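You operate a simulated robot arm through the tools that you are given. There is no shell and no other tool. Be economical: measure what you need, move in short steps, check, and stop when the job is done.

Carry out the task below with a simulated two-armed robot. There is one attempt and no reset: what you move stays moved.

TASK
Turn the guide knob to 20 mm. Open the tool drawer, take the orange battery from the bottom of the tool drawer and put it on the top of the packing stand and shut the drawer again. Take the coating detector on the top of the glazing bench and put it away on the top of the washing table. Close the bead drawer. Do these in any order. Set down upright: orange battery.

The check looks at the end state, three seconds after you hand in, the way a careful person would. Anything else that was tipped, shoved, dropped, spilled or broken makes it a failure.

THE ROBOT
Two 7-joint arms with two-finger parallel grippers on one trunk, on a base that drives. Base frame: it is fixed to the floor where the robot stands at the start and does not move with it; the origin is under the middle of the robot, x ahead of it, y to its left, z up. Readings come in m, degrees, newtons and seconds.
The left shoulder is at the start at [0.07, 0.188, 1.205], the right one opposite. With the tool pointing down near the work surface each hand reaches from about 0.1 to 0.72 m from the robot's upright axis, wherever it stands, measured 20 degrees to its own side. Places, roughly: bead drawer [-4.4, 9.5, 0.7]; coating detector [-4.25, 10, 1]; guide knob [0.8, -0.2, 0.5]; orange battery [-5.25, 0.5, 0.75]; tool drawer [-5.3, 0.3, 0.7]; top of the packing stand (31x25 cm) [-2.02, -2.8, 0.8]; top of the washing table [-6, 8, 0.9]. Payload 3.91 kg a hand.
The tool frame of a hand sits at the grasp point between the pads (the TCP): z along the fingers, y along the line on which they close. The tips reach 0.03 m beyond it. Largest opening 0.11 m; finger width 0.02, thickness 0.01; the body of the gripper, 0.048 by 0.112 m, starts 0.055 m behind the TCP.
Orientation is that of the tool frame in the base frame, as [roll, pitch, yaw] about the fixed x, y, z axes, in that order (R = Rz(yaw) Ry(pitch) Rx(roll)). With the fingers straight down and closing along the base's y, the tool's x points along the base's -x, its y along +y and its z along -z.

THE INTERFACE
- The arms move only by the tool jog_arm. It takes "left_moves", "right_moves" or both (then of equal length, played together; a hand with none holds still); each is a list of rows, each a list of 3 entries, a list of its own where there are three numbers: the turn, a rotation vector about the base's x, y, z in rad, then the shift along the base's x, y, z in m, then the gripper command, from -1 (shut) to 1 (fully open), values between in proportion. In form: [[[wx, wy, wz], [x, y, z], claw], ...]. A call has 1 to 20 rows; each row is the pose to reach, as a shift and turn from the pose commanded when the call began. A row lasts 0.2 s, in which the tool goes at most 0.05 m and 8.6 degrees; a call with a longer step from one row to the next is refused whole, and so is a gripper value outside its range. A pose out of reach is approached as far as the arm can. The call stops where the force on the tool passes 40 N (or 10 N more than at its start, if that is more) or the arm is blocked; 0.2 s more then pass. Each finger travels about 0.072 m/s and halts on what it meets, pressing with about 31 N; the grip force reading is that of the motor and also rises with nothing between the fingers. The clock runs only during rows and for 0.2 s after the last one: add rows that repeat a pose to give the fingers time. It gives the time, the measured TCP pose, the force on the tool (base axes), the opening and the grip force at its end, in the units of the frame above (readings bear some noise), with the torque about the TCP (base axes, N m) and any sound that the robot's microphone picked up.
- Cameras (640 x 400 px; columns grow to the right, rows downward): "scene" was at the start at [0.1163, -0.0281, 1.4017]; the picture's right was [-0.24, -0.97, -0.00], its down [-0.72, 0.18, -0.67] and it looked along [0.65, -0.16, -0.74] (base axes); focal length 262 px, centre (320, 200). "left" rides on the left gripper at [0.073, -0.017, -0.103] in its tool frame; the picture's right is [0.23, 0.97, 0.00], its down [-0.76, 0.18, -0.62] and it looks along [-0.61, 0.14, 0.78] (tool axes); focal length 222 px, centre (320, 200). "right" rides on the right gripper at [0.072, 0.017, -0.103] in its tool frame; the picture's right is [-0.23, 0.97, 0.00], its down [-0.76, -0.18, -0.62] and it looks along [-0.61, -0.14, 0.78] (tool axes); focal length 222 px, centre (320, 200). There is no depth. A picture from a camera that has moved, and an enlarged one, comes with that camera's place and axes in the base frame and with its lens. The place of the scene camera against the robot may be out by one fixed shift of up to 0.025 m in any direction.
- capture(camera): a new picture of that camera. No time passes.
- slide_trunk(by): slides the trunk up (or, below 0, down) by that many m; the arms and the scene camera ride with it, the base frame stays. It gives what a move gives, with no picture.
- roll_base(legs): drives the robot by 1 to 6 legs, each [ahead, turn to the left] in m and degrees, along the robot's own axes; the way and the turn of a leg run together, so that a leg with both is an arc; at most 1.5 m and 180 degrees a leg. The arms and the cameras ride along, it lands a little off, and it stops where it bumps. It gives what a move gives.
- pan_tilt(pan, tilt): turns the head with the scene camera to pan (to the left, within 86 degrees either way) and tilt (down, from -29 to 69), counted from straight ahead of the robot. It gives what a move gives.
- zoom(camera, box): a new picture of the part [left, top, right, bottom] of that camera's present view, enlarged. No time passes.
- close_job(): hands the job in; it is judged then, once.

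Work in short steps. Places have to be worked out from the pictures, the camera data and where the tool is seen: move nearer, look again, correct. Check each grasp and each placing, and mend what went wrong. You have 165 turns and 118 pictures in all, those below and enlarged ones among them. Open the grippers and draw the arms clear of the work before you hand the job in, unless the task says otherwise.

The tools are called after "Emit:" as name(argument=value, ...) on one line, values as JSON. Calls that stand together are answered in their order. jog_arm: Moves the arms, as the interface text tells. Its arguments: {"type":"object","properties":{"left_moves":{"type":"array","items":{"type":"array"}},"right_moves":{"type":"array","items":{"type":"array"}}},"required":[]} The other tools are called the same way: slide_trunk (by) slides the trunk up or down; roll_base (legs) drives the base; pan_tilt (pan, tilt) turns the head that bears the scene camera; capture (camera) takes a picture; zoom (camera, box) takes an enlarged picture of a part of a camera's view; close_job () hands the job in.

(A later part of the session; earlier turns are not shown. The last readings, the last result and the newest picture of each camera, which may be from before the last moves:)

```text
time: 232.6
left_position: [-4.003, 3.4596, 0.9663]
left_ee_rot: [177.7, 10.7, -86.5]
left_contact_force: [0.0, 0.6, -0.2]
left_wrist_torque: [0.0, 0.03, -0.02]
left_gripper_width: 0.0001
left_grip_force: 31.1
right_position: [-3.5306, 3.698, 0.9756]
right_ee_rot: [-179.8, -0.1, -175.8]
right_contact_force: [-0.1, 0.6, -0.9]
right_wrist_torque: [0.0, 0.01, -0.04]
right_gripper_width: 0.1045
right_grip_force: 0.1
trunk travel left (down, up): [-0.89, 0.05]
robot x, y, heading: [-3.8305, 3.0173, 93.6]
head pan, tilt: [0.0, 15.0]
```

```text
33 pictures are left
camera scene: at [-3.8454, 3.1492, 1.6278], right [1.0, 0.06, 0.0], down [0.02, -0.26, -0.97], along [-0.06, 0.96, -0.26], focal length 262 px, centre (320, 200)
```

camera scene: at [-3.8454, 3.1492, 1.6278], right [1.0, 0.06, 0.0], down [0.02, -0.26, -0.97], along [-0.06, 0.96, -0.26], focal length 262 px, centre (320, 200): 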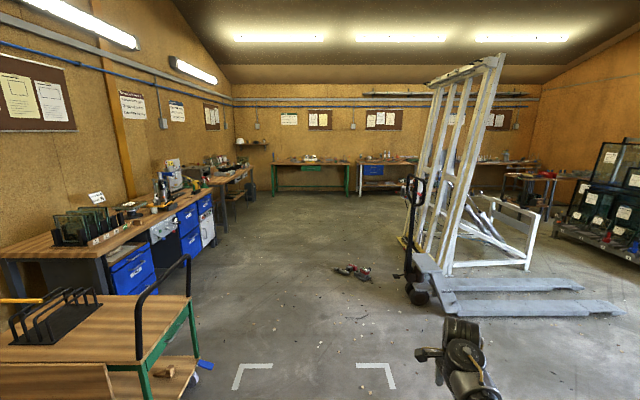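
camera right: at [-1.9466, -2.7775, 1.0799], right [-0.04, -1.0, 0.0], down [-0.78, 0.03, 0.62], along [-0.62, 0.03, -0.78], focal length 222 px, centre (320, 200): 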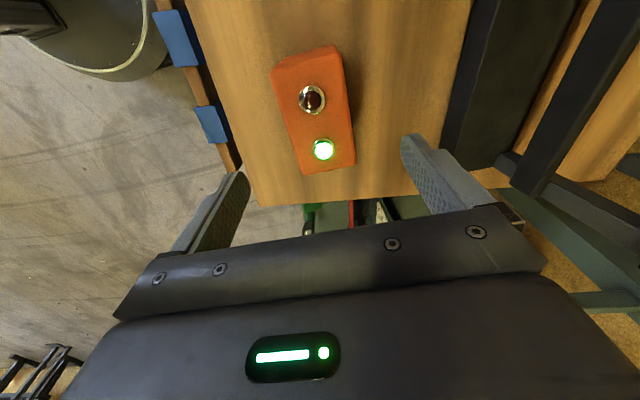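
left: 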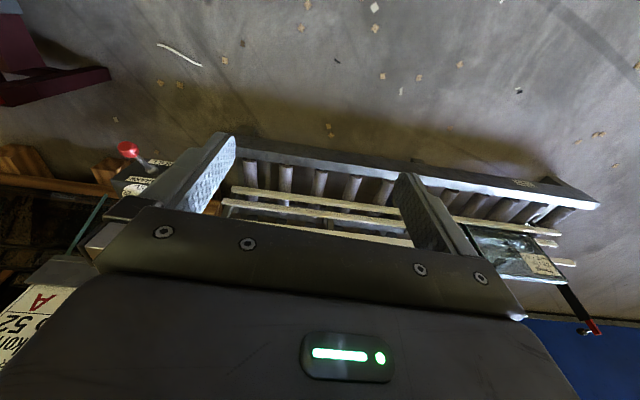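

The green-legged bench ahead is the glazing bench; the washing table is left of it. I keep between the trolley (right side ≈-4.45) and the tool on the floor (-3.64,5.9) and drive on.

Emit:
roll_base(legs=[[0, 3.8], [1.0, 0], [1.1, 0], [1.2, 0], [1.2, 0]])

Emit:
pan_tilt(pan=0, tilt=22)

Emit:
capture(camera="scene")

```text
time: 247.2
left_position: [-4.3117, 6.3203, 0.98]
left_ee_rot: [177.9, 12.8, -84.8]
left_contact_force: [0.2, 1.2, 0.6]
left_wrist_torque: [-0.07, 0.01, 0.01]
left_gripper_width: 0.0002
left_grip_force: 30.7
right_position: [-3.8439, 6.5454, 0.9348]
right_ee_rot: [-170.2, -1.3, -174.8]
right_contact_force: [0.3, 1.5, -1.0]
right_wrist_torque: [-0.12, 0.04, -0.02]
right_gripper_width: 0.1046
right_grip_force: 0.0
trunk travel left (down, up): [-0.89, 0.05]
robot x, y, heading: [-4.1291, 5.9237, 95.3]
head pan, tilt: [0.0, 15.0]
stopped in leg 4: the robot was blocked; the commanded pose is now the measured one
```

```text
time: 247.9
left_position: [-4.3144, 6.3433, 0.9722]
left_ee_rot: [177.9, 12.0, -84.8]
left_contact_force: [0.5, -0.1, 0.1]
left_wrist_torque: [-0.02, 0.01, -0.01]
left_gripper_width: 0.0
left_grip_force: 31.0
right_position: [-3.8492, 6.5812, 0.9554]
right_ee_rot: [-175.0, -1.0, -174.3]
right_contact_force: [0.3, -0.4, 0.8]
right_wrist_torque: [0.02, 0.03, -0.03]
right_gripper_width: 0.1042
right_grip_force: 0.1
trunk travel left (down, up): [-0.89, 0.05]
robot x, y, heading: [-4.1311, 5.9248, 95.0]
head pan, tilt: [0.0, 22.0]
```

```text
32 pictures are left
camera scene: at [-4.1519, 6.0868, 1.6159], right [1.0, 0.09, 0.0], down [0.03, -0.39, -0.92], along [-0.08, 0.92, -0.39], focal length 262 px, centre (320, 200)
```

scene: 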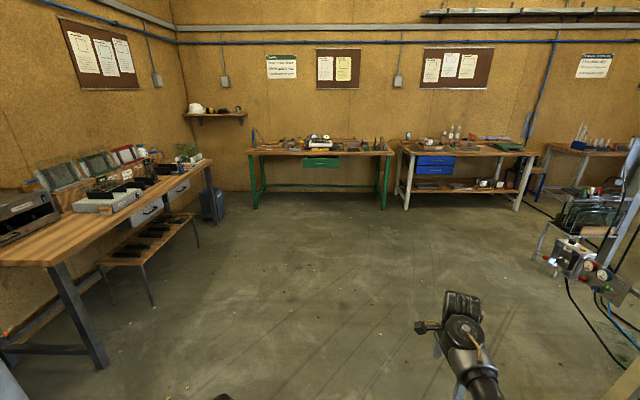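

The base bumped something at y≈5.92. I look down to both sides before doing anything.

Emit:
pan_tilt(pan=-60, tilt=60)

Emit:
capture(camera="scene")

Emit:
pan_tilt(pan=60, tilt=55)

Emit:
capture(camera="scene")

```text
time: 249.2
left_position: [-4.3146, 6.3313, 0.9762]
left_ee_rot: [177.8, 12.4, -84.7]
left_contact_force: [-0.7, 0.0, 0.2]
left_wrist_torque: [0.03, 0.01, -0.02]
left_gripper_width: 0.0
left_grip_force: 30.7
right_position: [-3.8479, 6.5695, 0.9592]
right_ee_rot: [-175.6, -0.7, -174.4]
right_contact_force: [-0.4, 0.8, 0.3]
right_wrist_torque: [0.02, -0.02, -0.03]
right_gripper_width: 0.1045
right_grip_force: 0.1
trunk travel left (down, up): [-0.89, 0.05]
robot x, y, heading: [-4.126, 5.9225, 95.0]
head pan, tilt: [-60.0, 60.0]
```

```text
31 pictures are left
camera scene: at [-4.0882, 6.0023, 1.5616], right [0.57, -0.82, 0.0], down [-0.71, -0.5, -0.5], along [0.41, 0.29, -0.87], focal length 262 px, centre (320, 200)
```

scene: 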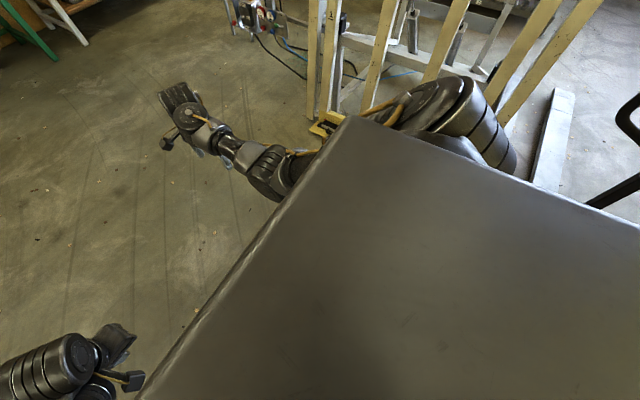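

```text
time: 251.2
left_position: [-4.315, 6.3323, 0.9754]
left_ee_rot: [177.9, 12.4, -84.8]
left_contact_force: [0.3, 0.3, -0.2]
left_wrist_torque: [0.0, -0.02, 0.02]
left_gripper_width: 0.0002
left_grip_force: 31.1
right_position: [-3.8482, 6.5699, 0.9597]
right_ee_rot: [-175.5, -0.8, -174.5]
right_contact_force: [1.0, 0.3, -0.2]
right_wrist_torque: [0.0, -0.01, -0.05]
right_gripper_width: 0.1042
right_grip_force: 0.0
trunk travel left (down, up): [-0.89, 0.05]
robot x, y, heading: [-4.1279, 5.9232, 95.0]
head pan, tilt: [60.0, 55.0]
```

```text
30 pictures are left
camera scene: at [-4.2083, 5.9953, 1.5676], right [0.42, 0.91, 0.0], down [0.74, -0.35, -0.57], along [-0.52, 0.24, -0.82], focal length 262 px, centre (320, 200)
```

scene: 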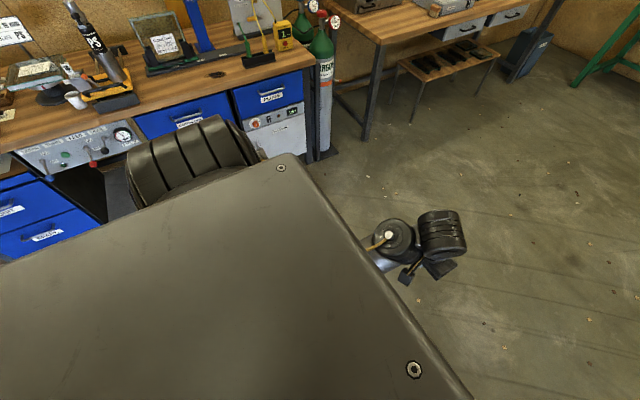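

Most likely the base's right side touched the tool lying on the floor. I back off 0.4 m and look at it.

Emit:
roll_base(legs=[[-0.4, 0]])

Emit:
pan_tilt(pan=-40, tilt=52)

Emit:
capture(camera="scene")

```text
time: 253.7
left_position: [-4.2777, 5.9287, 0.9751]
left_ee_rot: [177.9, 12.4, -85.0]
left_contact_force: [0.0, 0.3, -0.2]
left_wrist_torque: [0.04, 0.01, -0.03]
left_gripper_width: 0.0
left_grip_force: 31.0
right_position: [-3.8114, 6.1631, 0.9606]
right_ee_rot: [-175.6, -0.8, -174.5]
right_contact_force: [0.8, -0.2, 0.0]
right_wrist_torque: [0.0, 0.0, 0.02]
right_gripper_width: 0.1046
right_grip_force: 0.2
trunk travel left (down, up): [-0.89, 0.05]
robot x, y, heading: [-4.0917, 5.521, 95.1]
head pan, tilt: [60.0, 55.0]
```

```text
time: 255.5
left_position: [-4.2789, 5.9272, 0.9766]
left_ee_rot: [177.7, 12.4, -85.0]
left_contact_force: [0.0, 0.0, -0.7]
left_wrist_torque: [0.03, 0.01, -0.01]
left_gripper_width: 0.0001
left_grip_force: 31.0
right_position: [-3.8101, 6.1633, 0.9588]
right_ee_rot: [-175.5, -0.8, -174.7]
right_contact_force: [-0.8, 0.5, 0.0]
right_wrist_torque: [0.01, 0.01, 0.01]
right_gripper_width: 0.1042
right_grip_force: 0.0
trunk travel left (down, up): [-0.89, 0.05]
robot x, y, heading: [-4.0952, 5.5197, 94.7]
head pan, tilt: [-40.0, 52.0]
```

```text
29 pictures are left
camera scene: at [-4.0651, 5.6213, 1.5714], right [0.82, -0.58, 0.0], down [-0.46, -0.64, -0.62], along [0.36, 0.5, -0.79], focal length 262 px, centre (320, 200)
```

scene: 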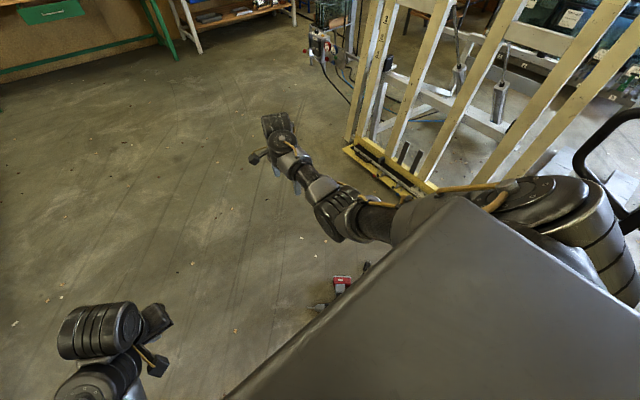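

The tool on the floor is at about (-3.7,5.98), upright-looking and at its place. I detour left of it with ample room.

Emit:
roll_base(legs=[[0, 37], [0.6, 0], [0, -41], [0.8, 0], [0.8, 0]])

Emit:
pan_tilt(pan=0, tilt=28)

Emit:
capture(camera="scene")

```text
time: 256.4
left_position: [-4.2919, 5.9228, 0.9773]
left_ee_rot: [177.6, 12.6, -83.4]
left_contact_force: [0.4, -0.2, 0.0]
left_wrist_torque: [0.01, -0.01, -0.03]
left_gripper_width: 0.0
left_grip_force: 30.9
right_position: [-3.8315, 6.1724, 0.9589]
right_ee_rot: [-175.5, -0.9, -172.7]
right_contact_force: [-0.8, 0.6, -0.3]
right_wrist_torque: [0.0, 0.02, -0.02]
right_gripper_width: 0.1047
right_grip_force: 0.0
trunk travel left (down, up): [-0.89, 0.05]
robot x, y, heading: [-4.0945, 5.5198, 96.7]
head pan, tilt: [-40.0, 52.0]
stopped in leg 1: the robot was blocked; the commanded pose is now the measured one
```

```text
time: 257.4
left_position: [-4.2929, 5.9227, 0.976]
left_ee_rot: [177.6, 12.7, -83.3]
left_contact_force: [0.3, -0.5, -0.1]
left_wrist_torque: [0.0, 0.0, -0.02]
left_gripper_width: 0.0
left_grip_force: 30.8
right_position: [-3.8329, 6.173, 0.96]
right_ee_rot: [-175.5, -0.8, -172.7]
right_contact_force: [-0.4, -0.8, 0.8]
right_wrist_torque: [0.04, -0.02, 0.01]
right_gripper_width: 0.1047
right_grip_force: 0.1
trunk travel left (down, up): [-0.89, 0.05]
robot x, y, heading: [-4.0956, 5.5191, 96.6]
head pan, tilt: [0.0, 28.0]
```

```text
28 pictures are left
camera scene: at [-4.1198, 5.6504, 1.6067], right [0.99, 0.11, 0.0], down [0.05, -0.47, -0.88], along [-0.1, 0.88, -0.47], focal length 262 px, centre (320, 200)
```

scene: 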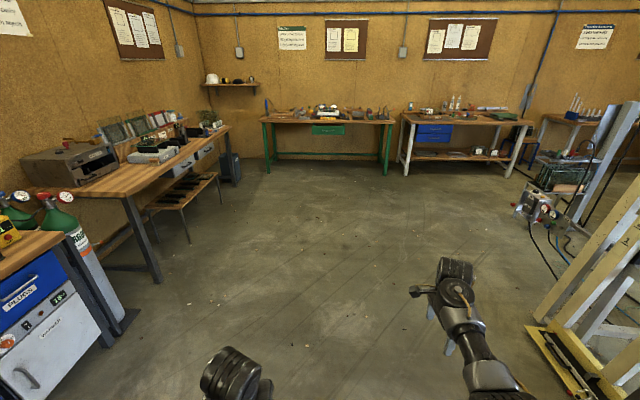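

The thing touched is the pallet truck's handle beside my right elbow (the elbow sticks out 0.55 m). I back off straight, then swing left away from it.

Emit:
roll_base(legs=[[-0.35, 0], [0, 30], [0.8, 0], [0, -36], [0.85, 0], [0.85, 0]])

Emit:
pan_tilt(pan=0, tilt=28)

Emit:
capture(camera="scene")

```text
time: 275.0
left_position: [-4.6777, 7.9277, 0.9771]
left_ee_rot: [177.7, 12.6, -89.6]
left_contact_force: [0.2, -0.1, 0.0]
left_wrist_torque: [0.03, -0.01, -0.01]
left_gripper_width: 0.0
left_grip_force: 31.0
right_position: [-4.1923, 8.1255, 0.96]
right_ee_rot: [-175.5, -0.8, -179.1]
right_contact_force: [-0.8, 0.5, -0.6]
right_wrist_torque: [-0.01, -0.03, -0.01]
right_gripper_width: 0.1045
right_grip_force: 0.0
trunk travel left (down, up): [-0.89, 0.05]
robot x, y, heading: [-4.5258, 7.5041, 90.0]
head pan, tilt: [0.0, 28.0]
```

```text
time: 275.6
left_position: [-4.677, 7.9269, 0.977]
left_ee_rot: [177.7, 12.6, -89.7]
left_contact_force: [-0.4, -0.7, -0.5]
left_wrist_torque: [0.02, 0.01, -0.02]
left_gripper_width: 0.0
left_grip_force: 31.0
right_position: [-4.1909, 8.1252, 0.9592]
right_ee_rot: [-175.4, -0.9, -179.2]
right_contact_force: [-0.1, 0.1, 0.1]
right_wrist_torque: [0.01, -0.05, 0.02]
right_gripper_width: 0.1043
right_grip_force: 0.0
trunk travel left (down, up): [-0.89, 0.05]
robot x, y, heading: [-4.5209, 7.5056, 90.3]
head pan, tilt: [0.0, 28.0]
```

```text
27 pictures are left
camera scene: at [-4.5347, 7.6371, 1.6068], right [1.0, 0.0, 0.0], down [0.0, -0.47, -0.88], along [0.0, 0.88, -0.47], focal length 262 px, centre (320, 200)
```

scene: 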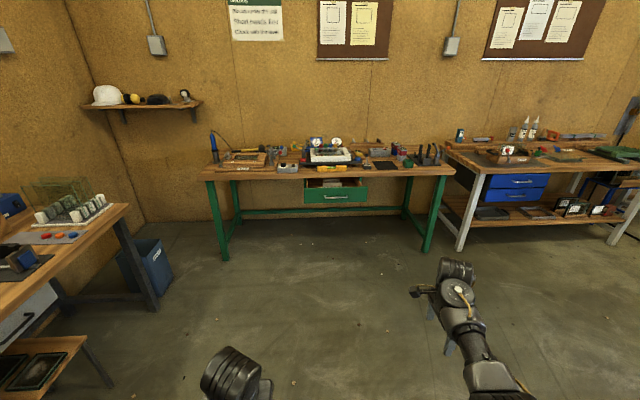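

The green drawer (bead drawer) is slightly open. I enlarge the bench top to find the coating detector.

Emit:
zoom(camera="scene", box=[200, 120, 450, 220])

Emit:
zoom(camera="scene", box=[290, 130, 420, 210])

```text
2.56 times, centred on (325, 170) of scene
camera zoom: at [-4.5347, 7.6371, 1.6068], right [1.0, 0.0, 0.0], down [0.0, -0.47, -0.88], along [0.0, 0.88, -0.47], focal length 670 px, centre (307, 277)
```

zoom: 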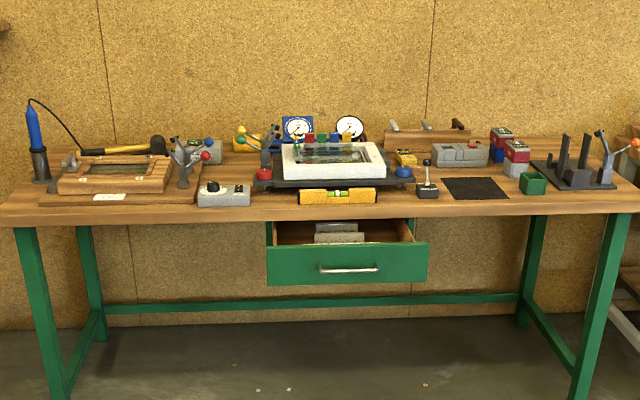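

```text
4.92 times, centred on (355, 170) of scene
camera zoom: at [-4.5347, 7.6371, 1.6068], right [1.0, 0.0, 0.0], down [0.0, -0.47, -0.88], along [0.0, 0.88, -0.47], focal length 1288 px, centre (148, 348)
```

zoom: 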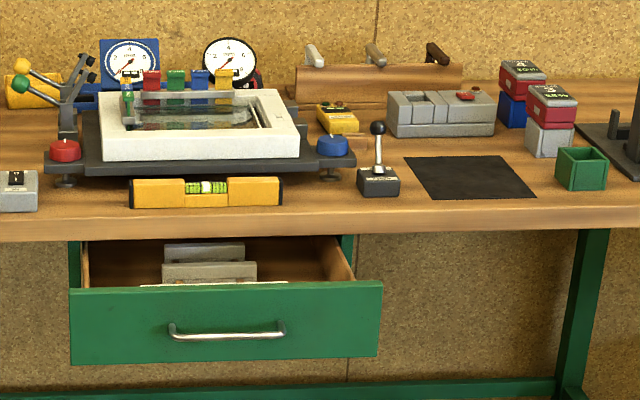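

The bead drawer front is at about (-4.41, 9.41, 0.70). I shape the closed left hand to point forward at that height for pushing.

Emit:
jog_arm(left_moves=[[[0.119, 0, 0], [0.017, 0.014, -0.039], -1], [[0.238, 0, 0], [0.034, 0.028, -0.078], -1], [[0.357, 0, 0], [0.051, 0.042, -0.117], -1], [[0.476, 0, 0], [0.068, 0.056, -0.156], -1], [[0.595, 0, 0], [0.085, 0.07, -0.195], -1], [[0.714, 0, 0], [0.102, 0.084, -0.234], -1], [[0.83, 0, 0], [0.12, 0.1, -0.27], -1]])

Emit:
roll_base(legs=[[1.2, 0]])

Emit:
pan_tilt(pan=0, tilt=42)

Emit:
capture(camera="scene")

```text
time: 277.2
left_position: [-4.5742, 8.0218, 0.721]
left_ee_rot: [176.8, 56.9, -90.4]
left_contact_force: [0.1, -0.8, -0.9]
left_wrist_torque: [0.01, 0.0, -0.02]
left_gripper_width: 0.0
left_grip_force: 31.1
left hand out of reach, approached as far as the arm can: row 7
right_position: [-4.1906, 8.1266, 0.9592]
right_ee_rot: [-175.5, -0.9, -179.1]
right_contact_force: [-0.5, -0.6, -0.7]
right_wrist_torque: [0.0, 0.04, 0.0]
right_gripper_width: 0.1047
right_grip_force: 0.1
trunk travel left (down, up): [-0.89, 0.05]
robot x, y, heading: [-4.5236, 7.5018, 90.1]
head pan, tilt: [0.0, 28.0]
```

```text
time: 283.3
left_position: [-4.5792, 9.221, 0.7203]
left_ee_rot: [176.9, 56.8, -90.3]
left_contact_force: [-0.1, -1.2, 0.5]
left_wrist_torque: [0.0, -0.01, 0.0]
left_gripper_width: 0.0
left_grip_force: 30.8
right_position: [-4.1971, 9.3258, 0.9593]
right_ee_rot: [-175.6, -0.8, -179.1]
right_contact_force: [-1.0, -0.1, 0.0]
right_wrist_torque: [0.02, 0.03, 0.02]
right_gripper_width: 0.1045
right_grip_force: 0.0
trunk travel left (down, up): [-0.89, 0.05]
robot x, y, heading: [-4.5306, 8.7066, 90.2]
head pan, tilt: [0.0, 28.0]
```

```text
time: 284.0
left_position: [-4.5812, 9.2217, 0.72]
left_ee_rot: [176.6, 56.7, -90.4]
left_contact_force: [0.1, 0.1, -0.8]
left_wrist_torque: [0.04, 0.0, 0.01]
left_gripper_width: 0.0
left_grip_force: 30.7
right_position: [-4.1972, 9.3255, 0.9592]
right_ee_rot: [-175.4, -0.8, -179.1]
right_contact_force: [-0.2, -0.1, -0.1]
right_wrist_torque: [0.01, 0.0, 0.02]
right_gripper_width: 0.1044
right_grip_force: 0.2
trunk travel left (down, up): [-0.89, 0.05]
robot x, y, heading: [-4.5281, 8.7027, 90.3]
head pan, tilt: [0.0, 42.0]
```

```text
24 pictures are left
camera scene: at [-4.539, 8.83, 1.5853], right [1.0, 0.0, 0.0], down [0.0, -0.67, -0.74], along [0.0, 0.74, -0.67], focal length 262 px, centre (320, 200)
```

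scene: 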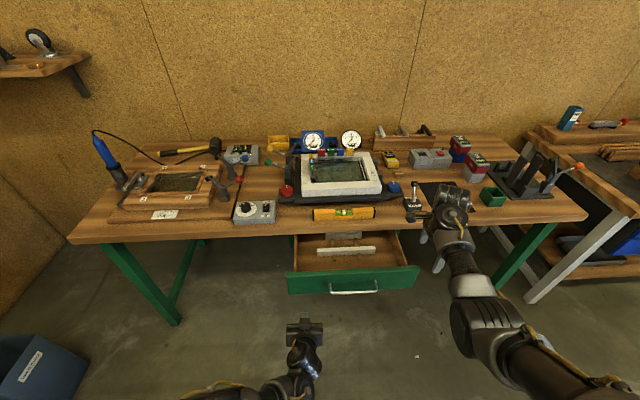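

The right hand would come close to the lever box on the bench, so I raise and pull it back while extending the left hand 0.1 m forward.

Emit:
jog_arm(left_moves=[[[0, 0, 0], [0.005, 0.02, -0.005], -1], [[0, 0, 0], [0.01, 0.04, -0.01], -1], [[0, 0, 0], [0.015, 0.06, -0.015], -1], [[0, 0, 0], [0.02, 0.08, -0.02], -1]], right_moves=[[[0, 0, 0], [0, -0.015, 0.02], 1], [[0, 0, 0], [0, -0.03, 0.04], 1], [[0, 0, 0], [0, -0.045, 0.06], 1], [[0, 0, 0], [0, -0.06, 0.08], 1]])

Emit:
roll_base(legs=[[0.15, 0]])

Emit:
capture(camera="scene")

```text
time: 285.2
left_position: [-4.6387, 9.2807, 0.7188]
left_ee_rot: [168.7, 57.0, -94.6]
left_contact_force: [0.6, 0.5, 0.3]
left_wrist_torque: [-0.02, 0.0, -0.01]
left_gripper_width: 0.0
left_grip_force: 31.3
left hand out of reach, approached as far as the arm can: row 2, 3, 4
right_position: [-4.2002, 9.2977, 0.9776]
right_ee_rot: [-175.4, -0.9, -179.1]
right_contact_force: [-0.7, 0.4, 0.2]
right_wrist_torque: [0.03, 0.02, -0.01]
right_gripper_width: 0.1099
right_grip_force: 0.1
right hand out of reach, approached as far as the arm can: row 2, 3, 4
trunk travel left (down, up): [-0.89, 0.05]
robot x, y, heading: [-4.5278, 8.7066, 90.2]
head pan, tilt: [0.0, 42.0]
stopped in row 4 (left hand): the arm was blocked; the commanded pose is now the measured one
```

```text
time: 286.6
left_position: [-4.6391, 9.4301, 0.72]
left_ee_rot: [168.8, 57.1, -94.7]
left_contact_force: [0.3, -0.3, -0.4]
left_wrist_torque: [0.01, -0.03, -0.06]
left_gripper_width: 0.0002
left_grip_force: 30.3
right_position: [-4.2002, 9.4482, 0.9782]
right_ee_rot: [-175.5, -0.8, -179.1]
right_contact_force: [0.8, 0.5, -0.7]
right_wrist_torque: [0.06, 0.0, -0.01]
right_gripper_width: 0.1101
right_grip_force: 0.0
trunk travel left (down, up): [-0.89, 0.05]
robot x, y, heading: [-4.53, 8.8592, 90.2]
head pan, tilt: [0.0, 42.0]
```

```text
23 pictures are left
camera scene: at [-4.5397, 8.9796, 1.5855], right [1.0, 0.0, 0.0], down [0.0, -0.67, -0.74], along [0.0, 0.74, -0.67], focal length 262 px, centre (320, 200)
```

scene: 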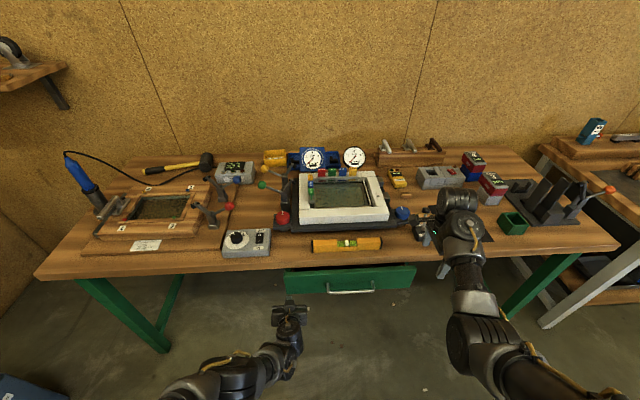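

I zoom in on the hand and the drawer front.

Emit:
zoom(camera="scene", box=[240, 230, 440, 350])

```text
3.20 times, centred on (340, 290) of scene
camera zoom: at [-4.5397, 8.9796, 1.5855], right [1.0, 0.0, 0.0], down [0.0, -0.67, -0.74], along [0.0, 0.74, -0.67], focal length 837 px, centre (256, -88)
```

zoom: 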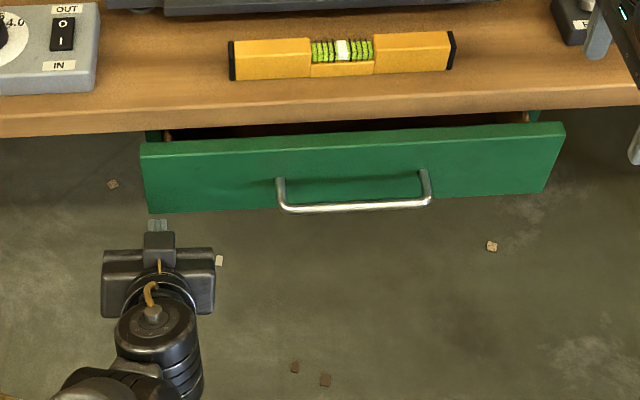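

The drawer moved 15 cm and about 4–5 cm remain. I push on until it stops.

Emit:
roll_base(legs=[[0.08, 0]])

Emit:
zoom(camera="scene", box=[240, 250, 440, 370])

```text
time: 287.6
left_position: [-4.6425, 9.4776, 0.7156]
left_ee_rot: [168.9, 56.4, -93.9]
left_contact_force: [0.8, -20.1, 10.2]
left_wrist_torque: [0.15, -0.09, -0.06]
left_gripper_width: 0.0
left_grip_force: 31.1
right_position: [-4.202, 9.5027, 0.9775]
right_ee_rot: [-175.5, -0.9, -179.0]
right_contact_force: [-0.5, 0.3, -0.5]
right_wrist_torque: [-0.03, -0.01, 0.01]
right_gripper_width: 0.11
right_grip_force: 0.0
trunk travel left (down, up): [-0.89, 0.05]
robot x, y, heading: [-4.5256, 8.9126, 90.7]
head pan, tilt: [0.0, 42.0]
stopped in leg 1: the force on the tool passed its limit at 314 N (the readings are from after the stop); the commanded pose is now the measured one
```

```text
3.20 times, centred on (340, 310) of scene
camera zoom: at [-4.5392, 9.0317, 1.5855], right [1.0, 0.01, 0.0], down [0.0, -0.67, -0.75], along [-0.01, 0.75, -0.67], focal length 837 px, centre (256, -152)
```

zoom: 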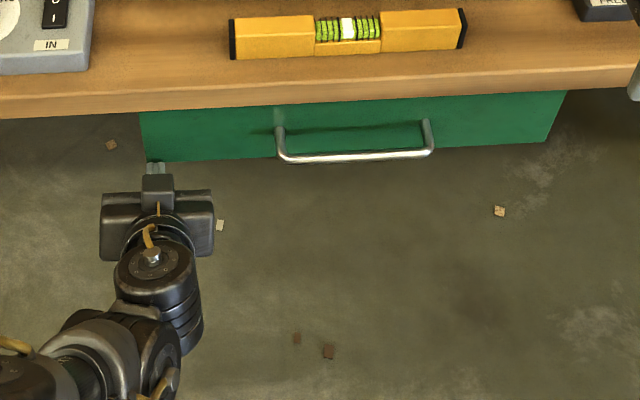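

The bead drawer is shut. I back off and zoom in on the bench items to identify the coating detector.

Emit:
roll_base(legs=[[-0.15, 0]])

Emit:
zoom(camera="scene", box=[370, 130, 520, 230])

```text
time: 289.0
left_position: [-4.6414, 9.3341, 0.7137]
left_ee_rot: [168.9, 56.2, -93.8]
left_contact_force: [-0.8, 0.2, 0.2]
left_wrist_torque: [0.02, 0.02, -0.02]
left_gripper_width: 0.0
left_grip_force: 31.1
right_position: [-4.2002, 9.3599, 0.9759]
right_ee_rot: [-175.6, -0.8, -178.8]
right_contact_force: [-0.5, -0.3, -0.4]
right_wrist_torque: [0.02, 0.01, 0.0]
right_gripper_width: 0.1101
right_grip_force: 0.0
trunk travel left (down, up): [-0.89, 0.05]
robot x, y, heading: [-4.5269, 8.7646, 90.7]
head pan, tilt: [0.0, 42.0]
```

```text
4.00 times, centred on (445, 180) of scene
camera zoom: at [-4.5393, 8.8912, 1.5852], right [1.0, 0.01, 0.0], down [0.0, -0.67, -0.74], along [0.0, 0.74, -0.67], focal length 1046 px, centre (-180, 280)
```

zoom: 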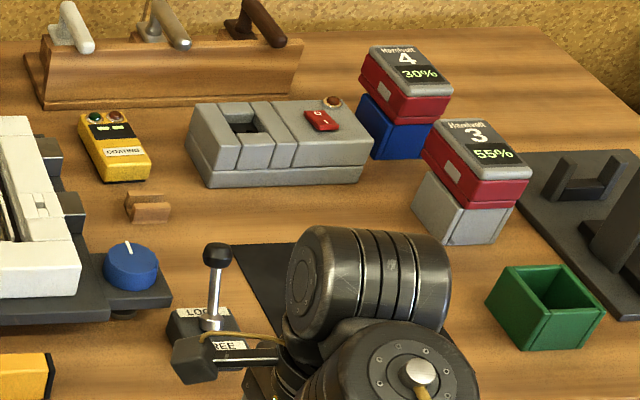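

The yellow device labelled "COATING" is the detector, at about (-4.175, 9.95), aligned with y. I back off, lower the trunk 0.2 m for reach, and turn the right hand so it closes along x, raising it.

Emit:
roll_base(legs=[[-0.2, 0]])

Emit:
slide_trunk(by=-0.2)

Emit:
jog_arm(right_moves=[[[0, 0, 0.13], [0, 0, 0.02], 1], [[0, 0, 0.26], [0, 0, 0.04], 1], [[0, 0, 0.39], [0, 0, 0.06], 1], [[0, 0, 0.52], [0, 0, 0.08], 1], [[0, 0, 0.65], [0, 0, 0.1], 1], [[0, 0, 0.78], [0, 0, 0.12], 1], [[0, 0, 0.91], [0, 0, 0.14], 1], [[0, 0, 1.04], [0, 0, 0.16], 1], [[0, 0, 1.17], [0, 0, 0.18], 1], [[0, 0, 1.3], [0, 0, 0.2], 1], [[0, 0, 1.43], [0, 0, 0.22], 1], [[0, 0, 1.56], [0, 0, 0.24], 1]])

```text
time: 290.6
left_position: [-4.641, 9.133, 0.7136]
left_ee_rot: [168.8, 56.2, -93.8]
left_contact_force: [-0.6, 0.1, -0.3]
left_wrist_torque: [0.02, 0.02, -0.01]
left_gripper_width: 0.0
left_grip_force: 31.1
right_position: [-4.2012, 9.1571, 0.9769]
right_ee_rot: [-175.3, -0.8, -178.8]
right_contact_force: [-1.2, -0.1, 0.3]
right_wrist_torque: [-0.01, 0.02, 0.0]
right_gripper_width: 0.1099
right_grip_force: 0.0
trunk travel left (down, up): [-0.89, 0.05]
robot x, y, heading: [-4.5267, 8.5576, 90.3]
head pan, tilt: [0.0, 42.0]
```

```text
time: 292.8
left_position: [-4.6411, 9.1315, 0.5146]
left_ee_rot: [168.8, 56.3, -93.8]
left_contact_force: [0.7, -0.1, -1.3]
left_wrist_torque: [-0.01, 0.03, 0.0]
left_gripper_width: 0.0
left_grip_force: 31.1
right_position: [-4.2006, 9.1566, 0.7771]
right_ee_rot: [-175.6, -0.8, -178.9]
right_contact_force: [-1.1, 0.2, 0.2]
right_wrist_torque: [-0.04, 0.01, 0.02]
right_gripper_width: 0.1104
right_grip_force: 0.1
trunk travel left (down, up): [-0.69, 0.25]
robot x, y, heading: [-4.5252, 8.5634, 90.6]
head pan, tilt: [0.0, 42.0]
```

```text
time: 294.9
left_position: [-4.6414, 9.1307, 0.516]
left_ee_rot: [168.8, 56.3, -93.6]
left_contact_force: [-0.2, -0.8, -0.5]
left_wrist_torque: [0.04, 0.0, -0.02]
left_gripper_width: 0.0
left_grip_force: 31.3
right_position: [-4.2031, 9.0465, 0.7237]
right_ee_rot: [-176.1, -0.6, -112.9]
right_contact_force: [-19.1, 16.4, -13.3]
right_wrist_torque: [-1.18, -3.13, -2.18]
right_gripper_width: 0.1099
right_grip_force: 0.2
right hand out of reach, approached as far as the arm can: row 1, 2, 3, 4, 5, 6, 7, 8, 9, 10
trunk travel left (down, up): [-0.69, 0.25]
robot x, y, heading: [-4.5298, 8.5597, 90.5]
head pan, tilt: [0.0, 42.0]
stopped in row 10 (right hand): the force on the tool passed its limit at 258 N (the readings are from after the stop); the commanded pose is now the measured one
```

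The arm is cramped and touched itself. I relieve it, back further off to gain room, and extend the hand forward.

Emit:
jog_arm(right_moves=[[[0, 0, 0], [-0.01, 0.02, -0.01], 1], [[0, 0, 0], [-0.01, 0.05, -0.01], 1]])

Emit:
roll_base(legs=[[-0.5, 0]])

Emit:
jog_arm(right_moves=[[[0, 0, 0], [0, 0.04, 0], 1], [[0, 0, 0], [0, 0.08, 0.01], 1], [[0, 0, 0], [0, 0.12, 0.03], 1], [[0, 0, 0], [0, 0.14, 0.06], 1], [[0, 0, 0], [0, 0.14, 0.1], 1], [[0, 0, 0], [0, 0.14, 0.14], 1]])

Emit:
capture(camera="scene")

```text
time: 295.5
left_position: [-4.6434, 9.1305, 0.5141]
left_ee_rot: [168.8, 56.3, -93.8]
left_contact_force: [-1.0, -0.4, 0.5]
left_wrist_torque: [0.0, 0.02, 0.04]
left_gripper_width: 0.0
left_grip_force: 31.1
right_position: [-4.2139, 9.097, 0.7135]
right_ee_rot: [-175.8, -0.7, -112.8]
right_contact_force: [-1.1, -0.3, 0.1]
right_wrist_torque: [0.01, -0.01, 0.01]
right_gripper_width: 0.1099
right_grip_force: 0.0
trunk travel left (down, up): [-0.69, 0.25]
robot x, y, heading: [-4.5231, 8.5626, 90.4]
head pan, tilt: [0.0, 42.0]
```

```text
time: 298.5
left_position: [-4.6369, 8.6277, 0.5146]
left_ee_rot: [168.7, 56.3, -93.8]
left_contact_force: [-0.3, 0.5, 0.3]
left_wrist_torque: [-0.02, 0.04, -0.01]
left_gripper_width: 0.0
left_grip_force: 31.5
right_position: [-4.2077, 8.5928, 0.7134]
right_ee_rot: [-175.8, -0.7, -112.9]
right_contact_force: [-0.1, -0.7, -0.1]
right_wrist_torque: [0.02, 0.0, 0.0]
right_gripper_width: 0.11
right_grip_force: 0.0
trunk travel left (down, up): [-0.69, 0.25]
robot x, y, heading: [-4.5209, 8.0567, 90.3]
head pan, tilt: [0.0, 42.0]
```

```text
time: 299.9
left_position: [-4.6373, 8.6268, 0.5156]
left_ee_rot: [168.9, 56.3, -93.9]
left_contact_force: [0.1, 0.1, -0.7]
left_wrist_torque: [0.0, 0.03, 0.0]
left_gripper_width: 0.0002
left_grip_force: 30.8
right_position: [-4.2085, 8.7319, 0.8516]
right_ee_rot: [-175.8, -0.6, -113.0]
right_contact_force: [-4.1, 10.1, -16.2]
right_wrist_torque: [-0.07, -1.24, -0.73]
right_gripper_width: 0.11
right_grip_force: 0.1
trunk travel left (down, up): [-0.69, 0.25]
robot x, y, heading: [-4.524, 8.0571, 90.4]
head pan, tilt: [0.0, 42.0]
```

```text
19 pictures are left
camera scene: at [-4.5342, 8.183, 1.3853], right [1.0, 0.01, 0.0], down [0.01, -0.67, -0.74], along [-0.01, 0.74, -0.67], focal length 262 px, centre (320, 200)
```

scene: 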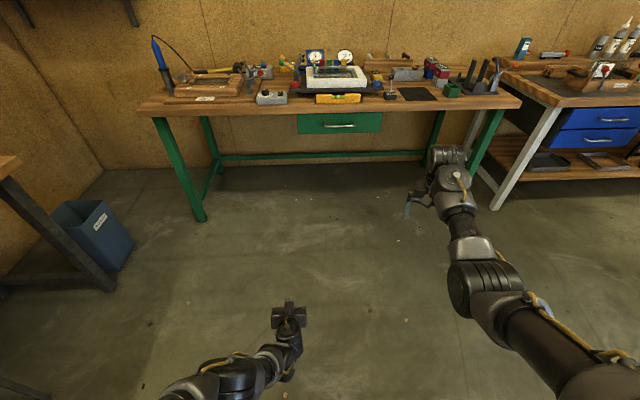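

The left arm is better placed for this: it already points forward-down and closes along x. I ease the right hand's self-contact, raise the trunk fully, and shift the robot about 0.45 m to the right.

Emit:
jog_arm(right_moves=[[[0, 0, -0.12], [0, 0.01, 0], 0], [[0, 0, -0.24], [0, 0.02, 0], -1], [[0, 0, -0.36], [0, 0.02, 0], -1]])

Emit:
slide_trunk(by=0.24)

Emit:
roll_base(legs=[[0, -40], [0.66, 0], [0, 40]])

Emit:
jog_arm(left_moves=[[[0, 0, 0], [-0.01, 0, 0.04], -0.4], [[0, 0, 0], [-0.02, 0, 0.08], 0.2], [[0, 0, 0], [-0.03, 0, 0.12], 0.6], [[0, 0, 0], [-0.03, 0, 0.16], 0.6], [[0, 0, 0], [-0.03, 0, 0.2], 0.6], [[0, 0, 0], [-0.03, 0, 0.24], 0.6]])

Emit:
capture(camera="scene")

```text
time: 300.7
left_position: [-4.6377, 8.6272, 0.5142]
left_ee_rot: [168.8, 56.3, -93.8]
left_contact_force: [-0.2, -0.7, 0.2]
left_wrist_torque: [-0.04, 0.01, -0.01]
left_gripper_width: 0.0
left_grip_force: 31.4
right_position: [-4.2091, 8.7538, 0.8523]
right_ee_rot: [-175.8, -0.6, -133.5]
right_contact_force: [0.2, -0.3, -0.2]
right_wrist_torque: [-0.01, -0.01, -0.02]
right_gripper_width: 0.0
right_grip_force: 0.2
trunk travel left (down, up): [-0.69, 0.25]
robot x, y, heading: [-4.5219, 8.0566, 90.4]
head pan, tilt: [0.0, 42.0]
```

```text
time: 303.2
left_position: [-4.637, 8.6279, 0.7542]
left_ee_rot: [168.7, 56.3, -93.8]
left_contact_force: [0.3, 0.4, 0.3]
left_wrist_torque: [0.02, 0.02, -0.03]
left_gripper_width: 0.0
left_grip_force: 30.6
right_position: [-4.2099, 8.753, 1.0929]
right_ee_rot: [-175.8, -0.7, -133.4]
right_contact_force: [-0.2, 0.7, -0.5]
right_wrist_torque: [0.02, -0.03, 0.01]
right_gripper_width: 0.0
right_grip_force: 31.0
trunk travel left (down, up): [-0.93, 0.01]
robot x, y, heading: [-4.5223, 8.058, 90.4]
head pan, tilt: [0.0, 42.0]
```

```text
time: 310.6
left_position: [-4.2089, 9.134, 0.7543]
left_ee_rot: [168.8, 56.2, -94.0]
left_contact_force: [-0.7, 0.2, 0.1]
left_wrist_torque: [-0.04, 0.0, 0.02]
left_gripper_width: 0.0001
left_grip_force: 31.1
right_position: [-3.7805, 9.2593, 1.0943]
right_ee_rot: [-175.8, -0.7, -133.7]
right_contact_force: [1.2, -0.1, -0.1]
right_wrist_torque: [-0.01, -0.01, 0.0]
right_gripper_width: 0.0
right_grip_force: 31.0
trunk travel left (down, up): [-0.93, 0.01]
robot x, y, heading: [-4.098, 8.5679, 90.3]
head pan, tilt: [0.0, 42.0]
```

```text
time: 312.0
left_position: [-4.2391, 9.135, 0.9942]
left_ee_rot: [168.7, 56.1, -93.9]
left_contact_force: [-0.4, -0.7, 0.2]
left_wrist_torque: [0.0, -0.01, -0.02]
left_gripper_width: 0.088
left_grip_force: 0.0
right_position: [-3.7801, 9.259, 1.0934]
right_ee_rot: [-175.9, -0.7, -133.7]
right_contact_force: [0.2, 0.1, 0.6]
right_wrist_torque: [-0.02, -0.06, -0.02]
right_gripper_width: 0.0
right_grip_force: 30.9
trunk travel left (down, up): [-0.93, 0.01]
robot x, y, heading: [-4.0979, 8.5644, 90.3]
head pan, tilt: [0.0, 42.0]
```

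```text
18 pictures are left
camera scene: at [-4.1066, 8.6906, 1.6253], right [1.0, 0.0, 0.0], down [0.0, -0.67, -0.74], along [0.0, 0.74, -0.67], focal length 262 px, centre (320, 200)
```

scene: 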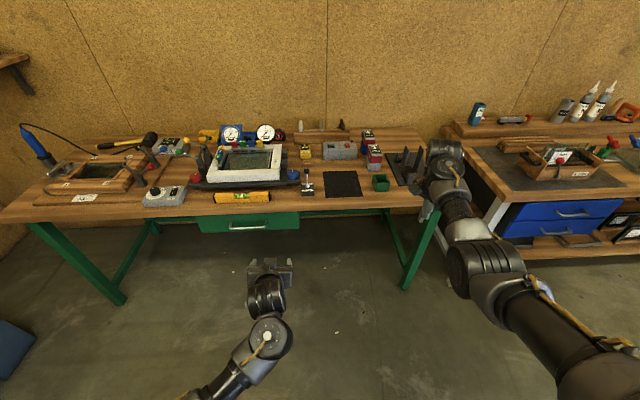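

I drive 0.45 m forward (right hand stays at z 1.09, above the fixtures) and look with the left hand camera.

Emit:
roll_base(legs=[[0.45, 0]])

Emit:
capture(camera="left")

Emit:
zoom(camera="scene", box=[230, 130, 430, 290])

```text
time: 314.8
left_position: [-4.2364, 9.5875, 0.9938]
left_ee_rot: [168.8, 56.2, -94.3]
left_contact_force: [0.1, 0.1, 0.6]
left_wrist_torque: [-0.01, -0.01, -0.01]
left_gripper_width: 0.0881
left_grip_force: 0.1
right_position: [-3.7788, 9.708, 1.0936]
right_ee_rot: [-175.8, -0.8, -134.1]
right_contact_force: [0.0, 0.0, 0.8]
right_wrist_torque: [0.0, -0.02, 0.03]
right_gripper_width: 0.0
right_grip_force: 31.0
trunk travel left (down, up): [-0.93, 0.01]
robot x, y, heading: [-4.0957, 9.0159, 89.9]
head pan, tilt: [0.0, 42.0]
```

```text
17 pictures are left
camera left: at [-4.2088, 9.4636, 0.9865], right [-0.97, -0.21, -0.08], down [-0.06, -0.11, 0.99], along [-0.22, 0.97, 0.09], focal length 222 px, centre (320, 200)
```

left: 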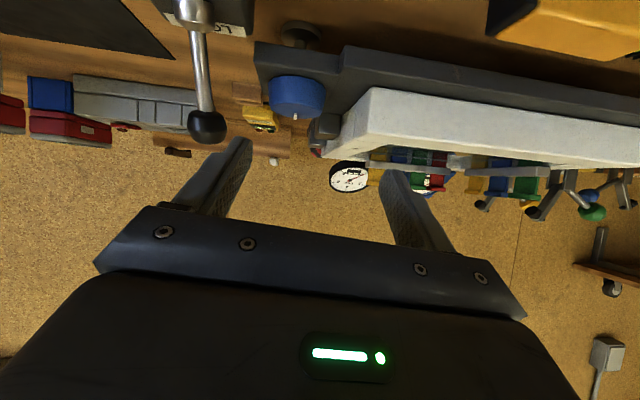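

```text
2.50 times, centred on (330, 210) of scene
camera zoom: at [-4.1077, 9.1413, 1.6255], right [1.0, 0.0, 0.0], down [0.0, -0.67, -0.74], along [0.0, 0.74, -0.67], focal length 654 px, centre (295, 175)
```

zoom: 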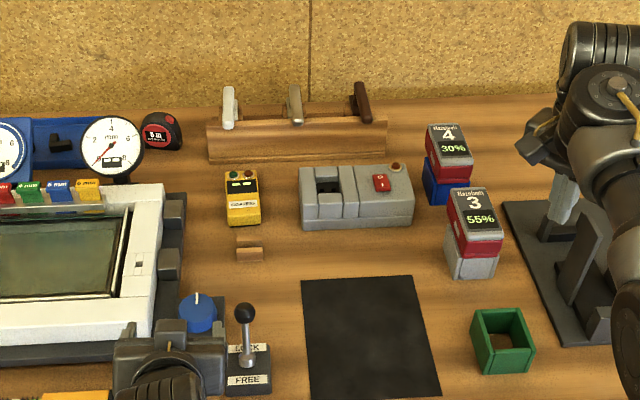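

The detector is seen near (-4.18, 9.93). I raise the left hand a bit, reduce its tilt, and drive 0.2 m closer.

Emit:
jog_arm(left_moves=[[[0, 0, 0], [0, 0, 0.04], 0.6], [[-0.12, 0, 0], [0, 0, 0.07], 0.6], [[-0.24, 0, 0], [0, 0, 0.08], 0.6], [[-0.36, 0, 0], [0, 0, 0.08], 0.6], [[-0.36, -0.1, -0.1], [0.03, 0, 0.08], 0.6], [[-0.36, -0.17, -0.1], [0.06, 0, 0.08], 0.6]])

Emit:
roll_base(legs=[[0.2, 0]])

Emit:
capture(camera="left")

```text
time: 315.6
left_position: [-4.3607, 9.595, 1.0462]
left_ee_rot: [154.6, 40.0, -98.9]
left_contact_force: [0.4, 0.8, -0.2]
left_wrist_torque: [0.0, -0.01, -0.01]
left_gripper_width: 0.0882
left_grip_force: 0.0
left hand out of reach, approached as far as the arm can: row 3, 4
right_position: [-3.7811, 9.7107, 1.0931]
right_ee_rot: [-175.6, -0.7, -134.1]
right_contact_force: [0.2, 0.2, 0.5]
right_wrist_torque: [0.0, 0.01, 0.03]
right_gripper_width: 0.0004
right_grip_force: 30.8
trunk travel left (down, up): [-0.93, 0.01]
robot x, y, heading: [-4.0989, 9.0192, 89.8]
head pan, tilt: [0.0, 42.0]
stopped in row 4 (left hand): the arm was blocked; the commanded pose is now the measured one
```

```text
time: 317.2
left_position: [-4.356, 9.7862, 1.0495]
left_ee_rot: [154.3, 40.2, -99.0]
left_contact_force: [0.3, -1.0, -0.2]
left_wrist_torque: [-0.01, 0.0, 0.02]
left_gripper_width: 0.0881
left_grip_force: 0.1
right_position: [-3.7787, 9.9016, 1.0949]
right_ee_rot: [-175.9, -0.6, -134.1]
right_contact_force: [-1.2, -0.3, -0.2]
right_wrist_torque: [0.01, 0.0, 0.0]
right_gripper_width: 0.0
right_grip_force: 31.3
trunk travel left (down, up): [-0.93, 0.01]
robot x, y, heading: [-4.0952, 9.2109, 90.0]
head pan, tilt: [0.0, 42.0]
```

```text
15 pictures are left
camera left: at [-4.3145, 9.6681, 1.0673], right [-0.94, -0.3, 0.18], down [0.14, 0.15, 0.98], along [-0.32, 0.94, -0.1], focal length 222 px, centre (320, 200)
```

left: 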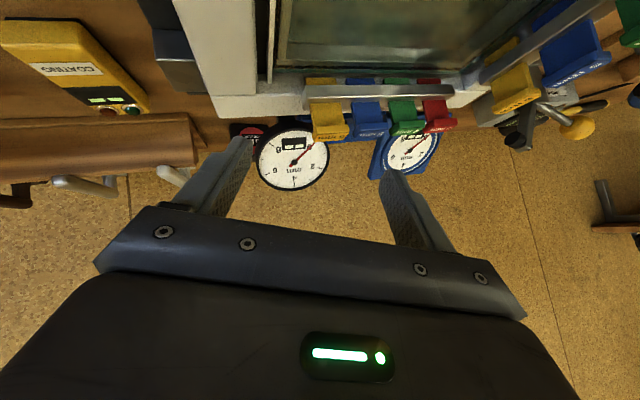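

The detector is at about (-4.186, 9.91). I straighten the left hand (fingers forward-down 40°, closing along x) and move it over toward the detector at height.

Emit:
jog_arm(left_moves=[[[-0.006, -0.068, -0.027], [0.034, 0.01, 0], 0.6], [[-0.012, -0.136, -0.053], [0.068, 0.02, 0], 0.6], [[-0.018, -0.204, -0.08], [0.102, 0.03, 0], 0.6], [[-0.024, -0.272, -0.106], [0.136, 0.04, 0], 0.6], [[-0.03, -0.34, -0.133], [0.17, 0.05, 0], 0.6]])

Emit:
capture(camera="left")

```text
time: 317.9
left_position: [-4.3631, 9.817, 1.0411]
left_ee_rot: [155.2, 39.4, -98.5]
left_contact_force: [-0.3, 0.7, 0.0]
left_wrist_torque: [0.02, 0.01, -0.02]
left_gripper_width: 0.0879
left_grip_force: 0.0
right_position: [-3.7784, 9.9058, 1.0927]
right_ee_rot: [-175.7, -0.8, -133.9]
right_contact_force: [-0.5, 0.5, 0.1]
right_wrist_torque: [-0.01, -0.01, 0.0]
right_gripper_width: 0.0
right_grip_force: 30.5
trunk travel left (down, up): [-0.93, 0.01]
robot x, y, heading: [-4.0976, 9.2114, 89.9]
head pan, tilt: [0.0, 42.0]
stopped in row 3 (left hand): the arm was blocked; the commanded pose is now the measured one
```

```text
14 pictures are left
camera left: at [-4.3216, 9.699, 1.0623], right [-0.94, -0.3, 0.17], down [0.12, 0.17, 0.98], along [-0.32, 0.94, -0.12], focal length 222 px, centre (320, 200)
```

left: 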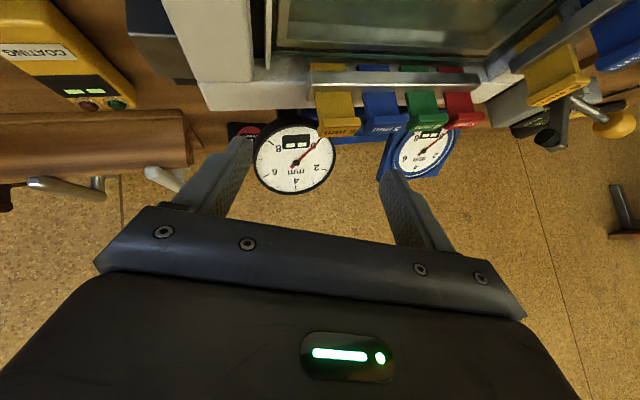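

The left arm is at a limit here. I back away 0.5 m and un-tilt the hand to plain tool-down while drawing it in, as worked before.

Emit:
roll_base(legs=[[-0.5, 0]])

Emit:
jog_arm(left_moves=[[[-0.118, -0.06, 0], [0.01, -0.025, -0.01], 0.6], [[-0.236, -0.12, 0], [0.025, -0.05, -0.02], 0.6], [[-0.354, -0.18, 0], [0.04, -0.075, -0.035], 0.6], [[-0.472, -0.24, 0], [0.06, -0.1, -0.05], 0.6], [[-0.59, -0.3, 0], [0.08, -0.12, -0.065], 0.6], [[-0.708, -0.359, -0.009], [0.1, -0.13, -0.08], 0.6]])

```text
time: 320.9
left_position: [-4.3659, 9.3089, 1.0425]
left_ee_rot: [155.2, 39.3, -98.0]
left_contact_force: [0.3, 1.2, 0.1]
left_wrist_torque: [-0.03, 0.01, -0.01]
left_gripper_width: 0.0881
left_grip_force: 0.1
right_position: [-3.7813, 9.4041, 1.0927]
right_ee_rot: [-175.6, -0.8, -133.5]
right_contact_force: [-0.4, -0.4, 0.4]
right_wrist_torque: [0.01, 0.0, -0.02]
right_gripper_width: 0.0001
right_grip_force: 30.9
trunk travel left (down, up): [-0.93, 0.01]
robot x, y, heading: [-4.0989, 8.7101, 90.4]
head pan, tilt: [0.0, 42.0]
```

```text
time: 321.5
left_position: [-4.4553, 9.267, 1.0183]
left_ee_rot: [152.8, 28.2, -94.2]
left_contact_force: [0.2, 0.1, 0.9]
left_wrist_torque: [0.0, 0.0, 0.0]
left_gripper_width: 0.0883
left_grip_force: 0.1
left hand out of reach, approached as far as the arm can: row 2
right_position: [-3.7844, 9.404, 1.0924]
right_ee_rot: [-175.8, -0.7, -133.4]
right_contact_force: [-0.2, 0.4, -0.3]
right_wrist_torque: [-0.03, 0.0, 0.02]
right_gripper_width: 0.0002
right_grip_force: 31.2
trunk travel left (down, up): [-0.93, 0.01]
robot x, y, heading: [-4.0947, 8.7081, 90.6]
head pan, tilt: [0.0, 42.0]
stopped in row 2 (left hand): the arm was blocked; the commanded pose is now the measured one
```

I test pure translation (down and inward) to get out of the limit.

Emit:
jog_arm(left_moves=[[[0, 0, 0], [0, 0, -0.04], 0.6], [[0, 0, 0], [0.0, 0, -0.08], 0.6], [[0, 0, 0], [0.03, -0.02, -0.12], 0.6], [[0, 0, 0], [0.06, -0.04, -0.15], 0.6]])

Emit:
capture(camera="scene")

```text
refused: row 3 steps farther than a row can; nothing moved
```

```text
13 pictures are left
camera scene: at [-4.1089, 8.8338, 1.6251], right [1.0, 0.01, 0.0], down [0.01, -0.67, -0.74], along [-0.01, 0.74, -0.67], focal length 262 px, centre (320, 200)
```

scene: 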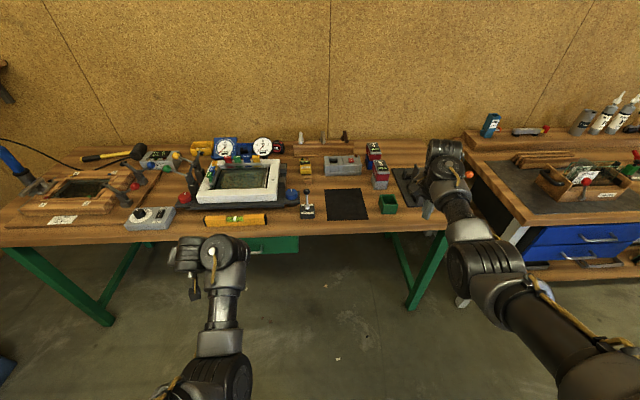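

Emit:
jog_arm(left_moves=[[[0, 0, 0], [0, -0.01, -0.035], 0.6], [[0, 0, 0], [0.0, -0.02, -0.07], 0.6], [[0, 0, 0], [0.02, -0.03, -0.1], 0.6], [[0, 0, 0], [0.05, -0.04, -0.13], 0.6]])

Emit:
jog_arm(left_moves=[[[-0.1, -0.07, 0], [0.02, -0.02, 0], 0.6], [[-0.2, -0.14, 0], [0.04, -0.04, 0], 0.6], [[-0.3, -0.21, 0], [0.06, -0.05, 0], 0.6]])

```text
time: 322.7
left_position: [-4.4663, 9.2322, 0.9032]
left_ee_rot: [146.5, 28.5, -95.9]
left_contact_force: [-0.2, -1.0, -0.7]
left_wrist_torque: [0.0, -0.01, -0.02]
left_gripper_width: 0.0879
left_grip_force: 0.1
right_position: [-3.7832, 9.4034, 1.0935]
right_ee_rot: [-175.7, -0.8, -133.4]
right_contact_force: [-0.6, 0.1, -0.6]
right_wrist_torque: [-0.02, 0.0, -0.01]
right_gripper_width: 0.0002
right_grip_force: 31.7
trunk travel left (down, up): [-0.93, 0.01]
robot x, y, heading: [-4.0999, 8.7069, 90.5]
head pan, tilt: [0.0, 42.0]
stopped in row 4 (left hand): the arm was blocked; the commanded pose is now the measured one
```

```text
time: 323.6
left_position: [-4.4959, 9.1711, 0.9101]
left_ee_rot: [152.2, 11.0, -90.3]
left_contact_force: [0.1, -0.9, -0.5]
left_wrist_torque: [0.0, -0.02, 0.02]
left_gripper_width: 0.0881
left_grip_force: 0.2
right_position: [-3.7832, 9.4022, 1.0932]
right_ee_rot: [-175.6, -0.7, -133.3]
right_contact_force: [0.2, -0.9, 0.1]
right_wrist_torque: [0.01, 0.02, 0.01]
right_gripper_width: 0.0003
right_grip_force: 31.1
trunk travel left (down, up): [-0.93, 0.01]
robot x, y, heading: [-4.0975, 8.7129, 90.8]
head pan, tilt: [0.0, 42.0]
stopped in row 3 (left hand): the arm was blocked; the commanded pose is now the measured one
```

I'll use the right arm instead: turn its hand partly (to yaw≈-118) and rotate the robot to heading ≈118° so the fingers close along x over the detector; then the trunk can lower it. First rotate the hand and reposition the base.

Emit:
jog_arm(right_moves=[[[0.0, 0, 0.09], [0, 0.01, 0], -0.4], [[0, 0, 0.18], [0, 0.02, 0], 0.2], [[0, 0, 0.27], [0, 0.03, 0], 0.6]])

Emit:
roll_base(legs=[[0, -90], [0.2, 0], [0, 117]])

```text
time: 324.4
left_position: [-4.4944, 9.171, 0.9098]
left_ee_rot: [152.2, 10.9, -90.2]
left_contact_force: [-0.4, 0.0, -0.2]
left_wrist_torque: [-0.02, -0.03, -0.02]
left_gripper_width: 0.0883
left_grip_force: 0.0
right_position: [-3.782, 9.4324, 1.0928]
right_ee_rot: [-175.8, -0.7, -117.7]
right_contact_force: [0.4, -1.1, 0.1]
right_wrist_torque: [0.04, -0.03, 0.03]
right_gripper_width: 0.0879
right_grip_force: 0.0
trunk travel left (down, up): [-0.93, 0.01]
robot x, y, heading: [-4.0949, 8.7057, 90.7]
head pan, tilt: [0.0, 42.0]
```

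```text
time: 334.9
left_position: [-4.4671, 8.9245, 0.9089]
left_ee_rot: [152.2, 10.9, -62.0]
left_contact_force: [0.5, 0.2, -0.5]
left_wrist_torque: [0.01, 0.01, 0.01]
left_gripper_width: 0.0879
left_grip_force: 0.0
right_position: [-3.962, 9.4925, 1.0931]
right_ee_rot: [-175.8, -0.7, -89.7]
right_contact_force: [-0.5, -1.1, -0.4]
right_wrist_torque: [0.0, 0.02, -0.01]
right_gripper_width: 0.088
right_grip_force: 0.1
trunk travel left (down, up): [-0.93, 0.01]
robot x, y, heading: [-3.8972, 8.7077, 119.1]
head pan, tilt: [0.0, 42.0]
```

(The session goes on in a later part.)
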